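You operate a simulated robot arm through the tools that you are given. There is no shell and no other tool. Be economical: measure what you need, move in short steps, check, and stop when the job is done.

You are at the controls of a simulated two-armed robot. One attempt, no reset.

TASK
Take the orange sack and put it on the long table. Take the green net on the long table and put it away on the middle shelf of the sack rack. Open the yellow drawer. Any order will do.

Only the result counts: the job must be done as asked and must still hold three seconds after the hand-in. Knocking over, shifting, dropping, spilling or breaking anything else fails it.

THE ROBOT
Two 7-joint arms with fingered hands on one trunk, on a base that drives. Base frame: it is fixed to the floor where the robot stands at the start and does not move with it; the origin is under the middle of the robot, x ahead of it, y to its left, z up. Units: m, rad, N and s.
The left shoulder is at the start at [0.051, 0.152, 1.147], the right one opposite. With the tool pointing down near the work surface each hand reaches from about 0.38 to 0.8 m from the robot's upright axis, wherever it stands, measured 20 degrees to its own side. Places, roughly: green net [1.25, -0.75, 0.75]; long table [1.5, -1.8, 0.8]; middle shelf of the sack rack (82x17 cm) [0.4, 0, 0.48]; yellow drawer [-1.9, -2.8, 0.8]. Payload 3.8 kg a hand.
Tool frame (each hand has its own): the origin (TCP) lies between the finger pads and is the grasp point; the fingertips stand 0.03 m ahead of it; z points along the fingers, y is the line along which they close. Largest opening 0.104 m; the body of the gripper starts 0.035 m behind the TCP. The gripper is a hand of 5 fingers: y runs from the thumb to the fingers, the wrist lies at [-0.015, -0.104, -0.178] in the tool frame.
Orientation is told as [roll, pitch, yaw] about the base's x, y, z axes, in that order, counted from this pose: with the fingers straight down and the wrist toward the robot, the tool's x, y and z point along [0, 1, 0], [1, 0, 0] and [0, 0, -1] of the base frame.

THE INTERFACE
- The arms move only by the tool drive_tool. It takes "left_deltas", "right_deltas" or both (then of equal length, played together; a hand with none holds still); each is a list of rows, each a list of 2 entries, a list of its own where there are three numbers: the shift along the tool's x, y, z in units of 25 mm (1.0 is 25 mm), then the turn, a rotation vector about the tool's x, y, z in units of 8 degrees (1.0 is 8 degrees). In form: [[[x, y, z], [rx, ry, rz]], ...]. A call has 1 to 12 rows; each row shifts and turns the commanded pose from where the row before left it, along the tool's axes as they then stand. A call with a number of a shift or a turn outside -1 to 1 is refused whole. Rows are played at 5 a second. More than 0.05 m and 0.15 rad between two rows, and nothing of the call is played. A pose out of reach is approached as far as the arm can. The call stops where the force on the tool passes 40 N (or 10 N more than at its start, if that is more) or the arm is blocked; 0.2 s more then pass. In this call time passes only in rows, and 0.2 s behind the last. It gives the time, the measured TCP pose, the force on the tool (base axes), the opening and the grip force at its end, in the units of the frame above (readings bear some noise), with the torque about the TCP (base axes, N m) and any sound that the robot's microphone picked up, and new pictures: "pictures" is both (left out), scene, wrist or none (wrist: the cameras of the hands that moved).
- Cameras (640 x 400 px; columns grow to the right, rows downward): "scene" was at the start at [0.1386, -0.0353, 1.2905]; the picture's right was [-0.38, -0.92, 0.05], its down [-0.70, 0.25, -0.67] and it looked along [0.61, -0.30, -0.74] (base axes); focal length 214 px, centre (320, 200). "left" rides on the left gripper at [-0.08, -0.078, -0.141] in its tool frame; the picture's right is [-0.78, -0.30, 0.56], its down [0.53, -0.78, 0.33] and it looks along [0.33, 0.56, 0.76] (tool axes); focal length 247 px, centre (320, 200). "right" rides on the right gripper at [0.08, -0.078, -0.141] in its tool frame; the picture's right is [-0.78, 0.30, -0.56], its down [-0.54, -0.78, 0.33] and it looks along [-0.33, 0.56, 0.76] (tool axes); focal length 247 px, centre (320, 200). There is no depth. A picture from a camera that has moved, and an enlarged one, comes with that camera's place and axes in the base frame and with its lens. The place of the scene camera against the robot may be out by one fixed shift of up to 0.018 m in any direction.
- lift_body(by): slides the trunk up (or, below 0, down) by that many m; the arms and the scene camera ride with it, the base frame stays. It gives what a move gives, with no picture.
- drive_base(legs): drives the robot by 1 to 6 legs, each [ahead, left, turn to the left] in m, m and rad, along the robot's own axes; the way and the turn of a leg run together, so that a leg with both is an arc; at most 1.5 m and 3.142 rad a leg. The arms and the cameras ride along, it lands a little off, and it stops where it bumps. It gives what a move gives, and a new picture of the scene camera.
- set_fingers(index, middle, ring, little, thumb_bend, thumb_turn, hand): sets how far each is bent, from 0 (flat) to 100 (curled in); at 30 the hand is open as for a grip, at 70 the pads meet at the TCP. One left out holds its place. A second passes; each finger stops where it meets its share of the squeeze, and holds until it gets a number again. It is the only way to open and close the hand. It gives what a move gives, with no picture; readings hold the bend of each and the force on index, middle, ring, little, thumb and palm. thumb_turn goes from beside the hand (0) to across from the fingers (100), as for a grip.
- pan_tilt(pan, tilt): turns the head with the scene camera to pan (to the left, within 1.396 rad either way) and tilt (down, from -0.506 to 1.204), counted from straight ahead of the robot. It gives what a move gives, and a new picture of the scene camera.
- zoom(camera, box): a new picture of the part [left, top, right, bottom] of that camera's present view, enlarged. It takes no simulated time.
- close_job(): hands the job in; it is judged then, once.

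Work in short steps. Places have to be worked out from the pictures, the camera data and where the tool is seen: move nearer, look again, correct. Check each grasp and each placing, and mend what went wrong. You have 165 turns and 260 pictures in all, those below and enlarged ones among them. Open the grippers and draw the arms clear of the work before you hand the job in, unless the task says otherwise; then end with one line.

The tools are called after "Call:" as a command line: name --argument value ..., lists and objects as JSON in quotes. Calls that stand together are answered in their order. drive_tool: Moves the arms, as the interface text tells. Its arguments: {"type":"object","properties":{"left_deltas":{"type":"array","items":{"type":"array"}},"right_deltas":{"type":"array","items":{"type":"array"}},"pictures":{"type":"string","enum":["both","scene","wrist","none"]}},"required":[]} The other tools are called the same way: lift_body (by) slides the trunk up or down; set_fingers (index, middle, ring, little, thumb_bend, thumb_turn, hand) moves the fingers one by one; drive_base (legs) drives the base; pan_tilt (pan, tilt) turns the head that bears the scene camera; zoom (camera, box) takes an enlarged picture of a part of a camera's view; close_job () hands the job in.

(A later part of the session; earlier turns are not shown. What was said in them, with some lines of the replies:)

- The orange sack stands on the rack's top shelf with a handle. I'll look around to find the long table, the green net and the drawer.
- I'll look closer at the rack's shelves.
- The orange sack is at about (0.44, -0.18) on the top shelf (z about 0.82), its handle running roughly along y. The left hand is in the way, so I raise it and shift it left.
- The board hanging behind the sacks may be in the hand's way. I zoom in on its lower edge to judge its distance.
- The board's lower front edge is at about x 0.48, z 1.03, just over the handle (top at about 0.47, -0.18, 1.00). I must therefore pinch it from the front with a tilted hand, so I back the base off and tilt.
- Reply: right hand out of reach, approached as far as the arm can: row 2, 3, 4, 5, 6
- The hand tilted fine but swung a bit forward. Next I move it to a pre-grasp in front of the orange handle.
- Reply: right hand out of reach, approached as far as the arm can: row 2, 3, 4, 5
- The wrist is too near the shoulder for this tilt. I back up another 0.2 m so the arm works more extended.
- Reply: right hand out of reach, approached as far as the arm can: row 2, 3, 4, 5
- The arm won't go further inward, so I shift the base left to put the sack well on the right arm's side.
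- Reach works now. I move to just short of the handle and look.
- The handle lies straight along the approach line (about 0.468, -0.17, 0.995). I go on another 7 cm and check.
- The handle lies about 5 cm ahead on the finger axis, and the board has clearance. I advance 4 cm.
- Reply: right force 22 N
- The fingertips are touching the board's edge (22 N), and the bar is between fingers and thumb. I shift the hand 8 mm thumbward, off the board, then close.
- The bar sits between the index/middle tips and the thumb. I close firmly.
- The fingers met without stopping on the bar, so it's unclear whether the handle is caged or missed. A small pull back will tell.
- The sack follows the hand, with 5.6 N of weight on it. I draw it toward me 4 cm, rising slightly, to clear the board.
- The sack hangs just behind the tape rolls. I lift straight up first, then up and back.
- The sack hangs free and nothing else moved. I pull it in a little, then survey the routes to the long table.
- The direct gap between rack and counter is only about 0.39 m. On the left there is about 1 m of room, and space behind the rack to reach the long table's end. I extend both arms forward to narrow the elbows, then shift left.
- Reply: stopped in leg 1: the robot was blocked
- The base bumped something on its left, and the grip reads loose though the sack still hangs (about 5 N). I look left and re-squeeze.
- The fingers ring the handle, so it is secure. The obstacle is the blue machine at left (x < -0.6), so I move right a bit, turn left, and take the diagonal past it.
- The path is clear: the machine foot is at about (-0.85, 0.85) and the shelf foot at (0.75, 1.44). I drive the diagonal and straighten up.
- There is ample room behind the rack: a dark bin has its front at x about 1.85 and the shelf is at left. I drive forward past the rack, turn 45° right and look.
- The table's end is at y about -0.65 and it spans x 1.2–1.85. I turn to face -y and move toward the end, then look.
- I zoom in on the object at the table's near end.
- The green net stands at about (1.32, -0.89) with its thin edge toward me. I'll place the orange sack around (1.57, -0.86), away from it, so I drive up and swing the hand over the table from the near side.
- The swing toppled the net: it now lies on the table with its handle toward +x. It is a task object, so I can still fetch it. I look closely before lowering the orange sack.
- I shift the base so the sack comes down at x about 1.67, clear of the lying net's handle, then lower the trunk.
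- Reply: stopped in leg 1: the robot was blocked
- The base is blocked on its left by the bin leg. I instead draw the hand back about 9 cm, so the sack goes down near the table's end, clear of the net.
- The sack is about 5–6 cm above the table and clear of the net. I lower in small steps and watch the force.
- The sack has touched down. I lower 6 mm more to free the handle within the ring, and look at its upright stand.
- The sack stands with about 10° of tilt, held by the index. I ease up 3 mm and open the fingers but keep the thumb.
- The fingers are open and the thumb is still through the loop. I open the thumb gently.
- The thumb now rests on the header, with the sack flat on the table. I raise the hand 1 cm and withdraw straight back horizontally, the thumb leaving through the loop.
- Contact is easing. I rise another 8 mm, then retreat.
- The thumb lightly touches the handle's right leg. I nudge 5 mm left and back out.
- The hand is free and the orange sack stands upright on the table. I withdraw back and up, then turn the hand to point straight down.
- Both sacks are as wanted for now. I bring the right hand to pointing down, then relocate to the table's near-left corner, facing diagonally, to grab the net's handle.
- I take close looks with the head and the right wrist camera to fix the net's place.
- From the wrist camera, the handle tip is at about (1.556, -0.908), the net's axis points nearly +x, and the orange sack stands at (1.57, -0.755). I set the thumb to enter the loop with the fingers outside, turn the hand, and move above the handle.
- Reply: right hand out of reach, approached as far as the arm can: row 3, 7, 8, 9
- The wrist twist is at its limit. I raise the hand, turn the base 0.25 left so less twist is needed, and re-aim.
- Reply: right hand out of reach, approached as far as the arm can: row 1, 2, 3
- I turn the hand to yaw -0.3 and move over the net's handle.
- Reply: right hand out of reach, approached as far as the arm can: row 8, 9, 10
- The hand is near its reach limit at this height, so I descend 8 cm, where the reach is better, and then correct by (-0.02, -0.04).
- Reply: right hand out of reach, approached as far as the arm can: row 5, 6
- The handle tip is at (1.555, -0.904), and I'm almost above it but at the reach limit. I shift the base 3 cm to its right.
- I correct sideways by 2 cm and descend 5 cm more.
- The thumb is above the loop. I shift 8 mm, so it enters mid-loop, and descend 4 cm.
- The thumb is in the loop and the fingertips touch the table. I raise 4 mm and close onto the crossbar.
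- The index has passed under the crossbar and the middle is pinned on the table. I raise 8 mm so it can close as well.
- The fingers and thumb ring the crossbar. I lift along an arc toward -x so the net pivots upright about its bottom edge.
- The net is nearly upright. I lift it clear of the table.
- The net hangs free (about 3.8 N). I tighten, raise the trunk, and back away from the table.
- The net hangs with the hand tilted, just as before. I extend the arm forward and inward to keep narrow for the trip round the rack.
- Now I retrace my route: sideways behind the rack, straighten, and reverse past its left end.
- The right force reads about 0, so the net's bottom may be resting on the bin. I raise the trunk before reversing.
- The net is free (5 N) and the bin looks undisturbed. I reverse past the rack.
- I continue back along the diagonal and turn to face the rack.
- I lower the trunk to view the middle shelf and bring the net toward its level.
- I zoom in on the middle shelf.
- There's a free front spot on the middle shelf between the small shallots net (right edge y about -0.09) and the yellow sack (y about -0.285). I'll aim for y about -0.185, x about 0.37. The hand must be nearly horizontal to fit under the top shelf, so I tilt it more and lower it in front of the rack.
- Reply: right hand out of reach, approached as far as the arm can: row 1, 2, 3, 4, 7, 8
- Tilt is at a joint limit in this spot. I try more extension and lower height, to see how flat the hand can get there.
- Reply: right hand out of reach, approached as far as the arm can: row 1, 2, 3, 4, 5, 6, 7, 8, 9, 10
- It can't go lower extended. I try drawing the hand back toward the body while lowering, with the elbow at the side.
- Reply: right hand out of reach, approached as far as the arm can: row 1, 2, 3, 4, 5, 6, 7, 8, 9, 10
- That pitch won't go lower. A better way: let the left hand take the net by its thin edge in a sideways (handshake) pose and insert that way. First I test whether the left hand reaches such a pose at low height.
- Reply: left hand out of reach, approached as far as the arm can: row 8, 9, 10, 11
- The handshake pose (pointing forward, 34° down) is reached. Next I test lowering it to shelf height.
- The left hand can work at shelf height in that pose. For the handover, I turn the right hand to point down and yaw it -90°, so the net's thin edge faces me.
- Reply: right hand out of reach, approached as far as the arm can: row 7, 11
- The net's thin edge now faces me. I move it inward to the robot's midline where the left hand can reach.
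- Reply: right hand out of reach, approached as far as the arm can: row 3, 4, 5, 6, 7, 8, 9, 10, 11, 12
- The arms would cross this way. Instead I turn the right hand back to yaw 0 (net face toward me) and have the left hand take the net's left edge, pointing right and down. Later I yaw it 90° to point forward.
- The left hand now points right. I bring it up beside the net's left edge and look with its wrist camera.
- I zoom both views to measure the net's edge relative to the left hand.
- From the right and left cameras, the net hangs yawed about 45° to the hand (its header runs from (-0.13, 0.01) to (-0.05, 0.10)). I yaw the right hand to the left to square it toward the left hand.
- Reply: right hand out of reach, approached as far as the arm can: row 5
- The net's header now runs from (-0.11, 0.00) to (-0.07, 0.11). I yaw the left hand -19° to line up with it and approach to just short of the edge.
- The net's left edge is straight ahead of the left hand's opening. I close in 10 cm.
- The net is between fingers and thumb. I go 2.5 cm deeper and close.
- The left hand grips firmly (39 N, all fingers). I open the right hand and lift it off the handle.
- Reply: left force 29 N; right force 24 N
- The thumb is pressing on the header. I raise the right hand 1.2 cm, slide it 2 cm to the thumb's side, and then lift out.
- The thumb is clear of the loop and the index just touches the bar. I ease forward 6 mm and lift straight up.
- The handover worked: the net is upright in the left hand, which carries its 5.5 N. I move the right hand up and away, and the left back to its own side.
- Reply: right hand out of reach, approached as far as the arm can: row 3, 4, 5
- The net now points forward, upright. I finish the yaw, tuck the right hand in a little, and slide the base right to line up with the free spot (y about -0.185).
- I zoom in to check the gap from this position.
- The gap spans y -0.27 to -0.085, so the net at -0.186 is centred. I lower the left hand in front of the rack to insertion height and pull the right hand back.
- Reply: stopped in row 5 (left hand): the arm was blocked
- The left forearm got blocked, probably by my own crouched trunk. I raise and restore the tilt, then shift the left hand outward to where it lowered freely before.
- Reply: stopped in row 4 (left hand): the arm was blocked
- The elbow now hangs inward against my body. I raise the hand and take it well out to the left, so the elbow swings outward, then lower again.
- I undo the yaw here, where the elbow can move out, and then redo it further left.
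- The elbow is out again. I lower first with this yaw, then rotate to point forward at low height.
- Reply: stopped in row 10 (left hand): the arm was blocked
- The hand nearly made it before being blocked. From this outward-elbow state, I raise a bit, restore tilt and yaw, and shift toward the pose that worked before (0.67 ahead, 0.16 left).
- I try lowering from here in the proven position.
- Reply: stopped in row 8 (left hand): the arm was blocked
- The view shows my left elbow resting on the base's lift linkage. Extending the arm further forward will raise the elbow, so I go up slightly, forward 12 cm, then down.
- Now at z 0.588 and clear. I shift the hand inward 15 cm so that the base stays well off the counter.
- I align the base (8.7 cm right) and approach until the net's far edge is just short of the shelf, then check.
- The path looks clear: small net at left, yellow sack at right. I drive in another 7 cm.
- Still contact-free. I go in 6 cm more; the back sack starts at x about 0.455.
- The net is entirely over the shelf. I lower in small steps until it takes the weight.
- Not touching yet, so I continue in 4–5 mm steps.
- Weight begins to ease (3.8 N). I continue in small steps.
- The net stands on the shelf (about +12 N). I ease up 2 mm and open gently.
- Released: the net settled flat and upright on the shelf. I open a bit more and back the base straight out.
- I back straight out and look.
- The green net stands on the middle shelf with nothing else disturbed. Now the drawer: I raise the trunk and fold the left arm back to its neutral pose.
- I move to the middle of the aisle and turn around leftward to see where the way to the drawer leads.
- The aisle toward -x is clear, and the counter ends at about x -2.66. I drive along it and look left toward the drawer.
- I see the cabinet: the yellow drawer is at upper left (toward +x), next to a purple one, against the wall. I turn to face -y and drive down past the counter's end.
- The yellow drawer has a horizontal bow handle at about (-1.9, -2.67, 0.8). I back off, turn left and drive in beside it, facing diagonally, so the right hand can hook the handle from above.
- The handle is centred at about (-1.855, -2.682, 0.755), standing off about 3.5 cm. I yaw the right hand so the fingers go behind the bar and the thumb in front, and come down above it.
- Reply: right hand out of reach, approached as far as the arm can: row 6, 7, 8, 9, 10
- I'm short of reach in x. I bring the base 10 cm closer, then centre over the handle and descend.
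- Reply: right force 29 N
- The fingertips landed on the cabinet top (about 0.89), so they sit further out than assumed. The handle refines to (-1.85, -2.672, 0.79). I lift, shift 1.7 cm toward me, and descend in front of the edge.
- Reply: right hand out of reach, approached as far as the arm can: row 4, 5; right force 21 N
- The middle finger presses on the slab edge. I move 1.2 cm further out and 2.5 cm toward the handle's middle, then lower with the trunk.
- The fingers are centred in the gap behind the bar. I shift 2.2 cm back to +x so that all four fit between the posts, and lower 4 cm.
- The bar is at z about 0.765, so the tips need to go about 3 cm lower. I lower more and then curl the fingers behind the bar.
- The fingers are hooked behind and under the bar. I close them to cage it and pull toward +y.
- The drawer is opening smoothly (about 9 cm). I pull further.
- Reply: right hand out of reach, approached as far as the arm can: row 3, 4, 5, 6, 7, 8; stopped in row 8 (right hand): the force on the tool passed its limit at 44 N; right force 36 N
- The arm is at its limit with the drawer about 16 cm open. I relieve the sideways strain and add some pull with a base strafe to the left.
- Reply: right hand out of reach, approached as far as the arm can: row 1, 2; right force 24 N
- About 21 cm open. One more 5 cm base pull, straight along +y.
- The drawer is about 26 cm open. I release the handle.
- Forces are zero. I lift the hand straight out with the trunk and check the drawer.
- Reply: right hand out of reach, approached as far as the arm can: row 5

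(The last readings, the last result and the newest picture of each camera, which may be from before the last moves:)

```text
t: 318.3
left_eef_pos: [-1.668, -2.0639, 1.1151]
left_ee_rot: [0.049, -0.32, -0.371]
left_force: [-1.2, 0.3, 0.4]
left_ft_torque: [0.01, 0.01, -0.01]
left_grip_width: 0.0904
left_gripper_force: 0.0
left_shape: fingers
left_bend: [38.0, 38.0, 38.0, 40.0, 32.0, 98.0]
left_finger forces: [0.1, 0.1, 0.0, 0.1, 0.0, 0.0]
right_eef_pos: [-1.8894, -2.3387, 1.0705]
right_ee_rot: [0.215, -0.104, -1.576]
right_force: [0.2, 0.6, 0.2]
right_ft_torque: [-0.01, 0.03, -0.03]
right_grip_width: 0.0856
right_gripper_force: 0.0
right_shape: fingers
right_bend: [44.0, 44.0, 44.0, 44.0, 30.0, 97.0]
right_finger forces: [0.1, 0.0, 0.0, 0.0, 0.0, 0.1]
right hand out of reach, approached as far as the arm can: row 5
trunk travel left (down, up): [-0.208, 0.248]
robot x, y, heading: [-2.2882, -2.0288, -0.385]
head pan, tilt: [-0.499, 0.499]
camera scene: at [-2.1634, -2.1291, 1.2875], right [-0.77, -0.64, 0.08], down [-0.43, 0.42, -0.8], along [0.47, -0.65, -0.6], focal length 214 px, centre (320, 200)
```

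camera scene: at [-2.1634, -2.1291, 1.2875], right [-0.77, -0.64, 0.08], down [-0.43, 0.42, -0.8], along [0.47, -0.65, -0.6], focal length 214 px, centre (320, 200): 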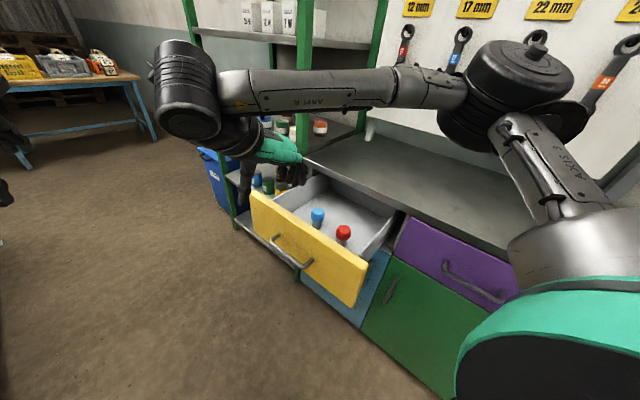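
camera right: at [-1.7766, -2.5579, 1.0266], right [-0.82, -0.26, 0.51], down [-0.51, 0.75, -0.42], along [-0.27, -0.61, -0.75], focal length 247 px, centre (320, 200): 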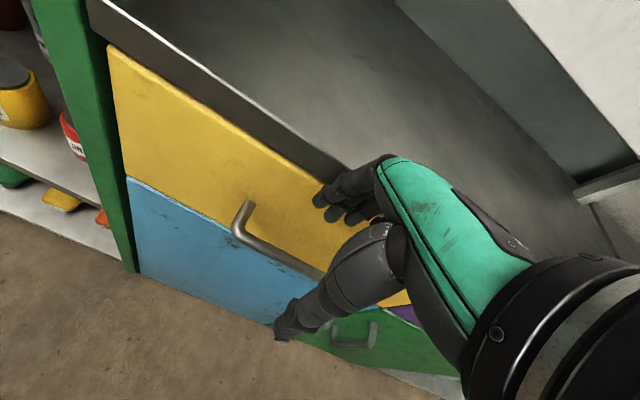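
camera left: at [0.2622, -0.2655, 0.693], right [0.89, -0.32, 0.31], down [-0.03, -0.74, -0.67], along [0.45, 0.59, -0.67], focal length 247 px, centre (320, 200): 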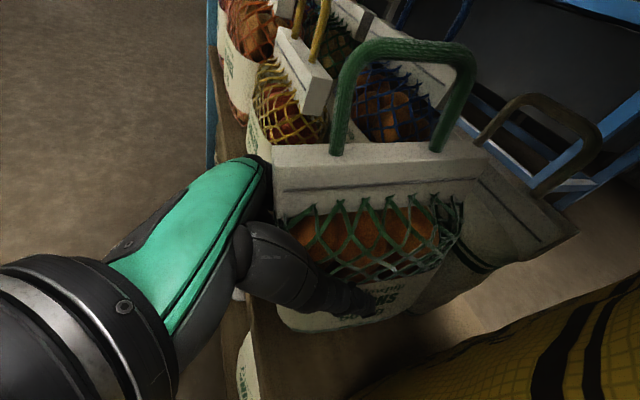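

The drawer stands wide open with its contents undisturbed. I open both hands fully and back clear along -x.

Call:
set_fingers --hand "right" --index 30 --middle 30 --ring 30 --little 30 --thumb_bend 30

Call:
set_fingers --hand "left" --index 30 --middle 30 --ring 30 --little 30 --thumb_bend 30

Call:
drive_base --legs '[[-0.25, -0.11, 0]]'

Call:
zoom --camera "scene" --box '[180, 100, 420, 250]'

```text
t: 319.3
left_eef_pos: [-1.6683, -2.0637, 1.1149]
left_ee_rot: [0.049, -0.318, -0.371]
left_force: [0.9, 0.8, -0.1]
left_ft_torque: [0.0, 0.01, 0.01]
left_grip_width: 0.0908
left_gripper_force: 0.0
left_shape: fingers
left_bend: [38.0, 38.0, 38.0, 40.0, 32.0, 98.0]
left_finger forces: [0.0, 0.0, 0.0, 0.0, 0.0, 0.0]
right_eef_pos: [-1.8886, -2.3392, 1.0695]
right_ee_rot: [0.216, -0.105, -1.576]
right_force: [0.6, 0.2, -0.2]
right_ft_torque: [-0.01, 0.01, 0.01]
right_grip_width: 0.1029
right_gripper_force: 0.1
right_shape: fingers
right_bend: [30.0, 30.0, 30.0, 30.0, 30.0, 97.0]
right_finger forces: [0.0, 0.0, 0.0, 0.0, 0.0, 0.0]
trunk travel left (down, up): [-0.208, 0.248]
robot x, y, heading: [-2.2885, -2.0304, -0.39]
head pan, tilt: [-0.499, 0.499]
```

```text
t: 320.3
left_eef_pos: [-1.6672, -2.0635, 1.1143]
left_ee_rot: [0.05, -0.319, -0.372]
left_force: [1.0, -0.8, -0.4]
left_ft_torque: [0.0, -0.02, -0.05]
left_grip_width: 0.1027
left_gripper_force: 0.1
left_shape: fingers
left_bend: [30.0, 30.0, 30.0, 30.0, 30.0, 98.0]
left_finger forces: [0.0, 0.0, 0.1, 0.0, 0.1, 0.1]
right_eef_pos: [-1.8882, -2.339, 1.0693]
right_ee_rot: [0.217, -0.104, -1.576]
right_force: [-0.5, -0.8, -0.4]
right_ft_torque: [0.01, 0.05, -0.02]
right_grip_width: 0.1027
right_gripper_force: 0.0
right_shape: fingers
right_bend: [30.0, 30.0, 30.0, 30.0, 30.0, 97.0]
right_finger forces: [0.0, 0.1, 0.1, 0.0, 0.1, 0.0]
trunk travel left (down, up): [-0.208, 0.248]
robot x, y, heading: [-2.2908, -2.0308, -0.388]
head pan, tilt: [-0.499, 0.499]
```

```text
t: 322.2
left_eef_pos: [-1.9392, -2.0724, 1.1155]
left_ee_rot: [0.05, -0.319, -0.374]
left_force: [0.9, 0.5, -0.1]
left_ft_torque: [-0.02, 0.02, 0.01]
left_grip_width: 0.1027
left_gripper_force: 0.0
left_shape: fingers
left_bend: [30.0, 30.0, 30.0, 30.0, 30.0, 98.0]
left_finger forces: [0.0, 0.1, 0.0, 0.0, 0.0, 0.1]
right_eef_pos: [-2.1594, -2.3479, 1.0704]
right_ee_rot: [0.214, -0.104, -1.577]
right_force: [-0.5, -0.3, 0.2]
right_ft_torque: [-0.02, 0.02, -0.02]
right_grip_width: 0.1028
right_gripper_force: 0.1
right_shape: fingers
right_bend: [30.0, 30.0, 30.0, 30.0, 30.0, 97.0]
right_finger forces: [0.0, 0.0, 0.0, 0.0, 0.1, 0.0]
trunk travel left (down, up): [-0.208, 0.248]
robot x, y, heading: [-2.557, -2.0412, -0.384]
head pan, tilt: [-0.499, 0.499]
camera scene: at [-2.4336, -2.1382, 1.2873], right [-0.77, -0.63, 0.08], down [-0.43, 0.42, -0.8], along [0.47, -0.65, -0.6], focal length 214 px, centre (320, 200)
```

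scene: 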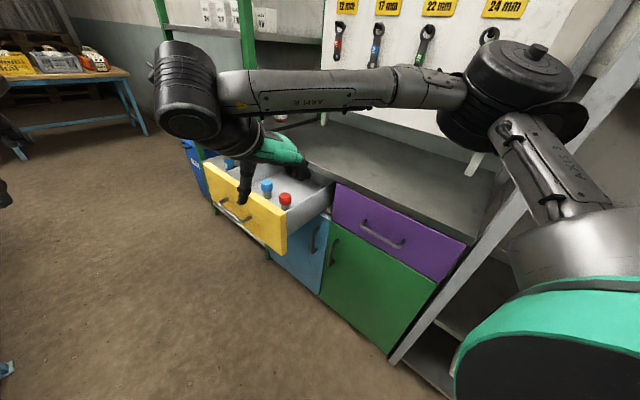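

```text
2.67 times, centred on (300, 175) of scene
camera zoom: at [-2.4336, -2.1382, 1.2873], right [-0.77, -0.63, 0.08], down [-0.43, 0.42, -0.8], along [0.47, -0.65, -0.6], focal length 572 px, centre (373, 267)
```

zoom: 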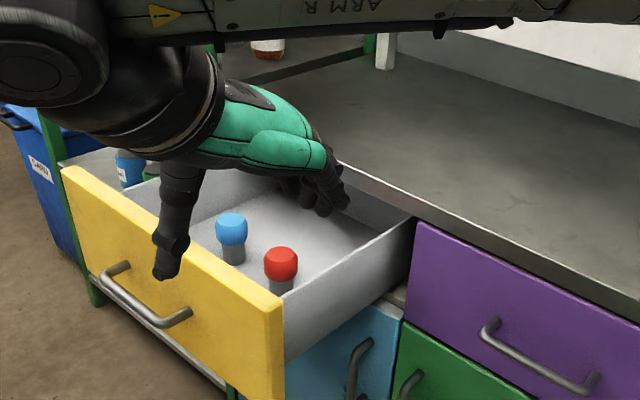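

The yellow drawer is open, both hands are empty and clear of it, the orange sack was last seen standing on the long table, and the green net stands on the middle shelf. I hand in.

Call:
close_job

```text
The job is handed in.
```

I handed the job in with all three parts done: the orange sack is on the long table, the green net is on the middle shelf of the sack rack, and the yellow drawer is open about 26 cm. Along the way I knocked the net over on the table and briefly rested it on a bin, but it now stands upright on the shelf and I saw nothing else out of place.
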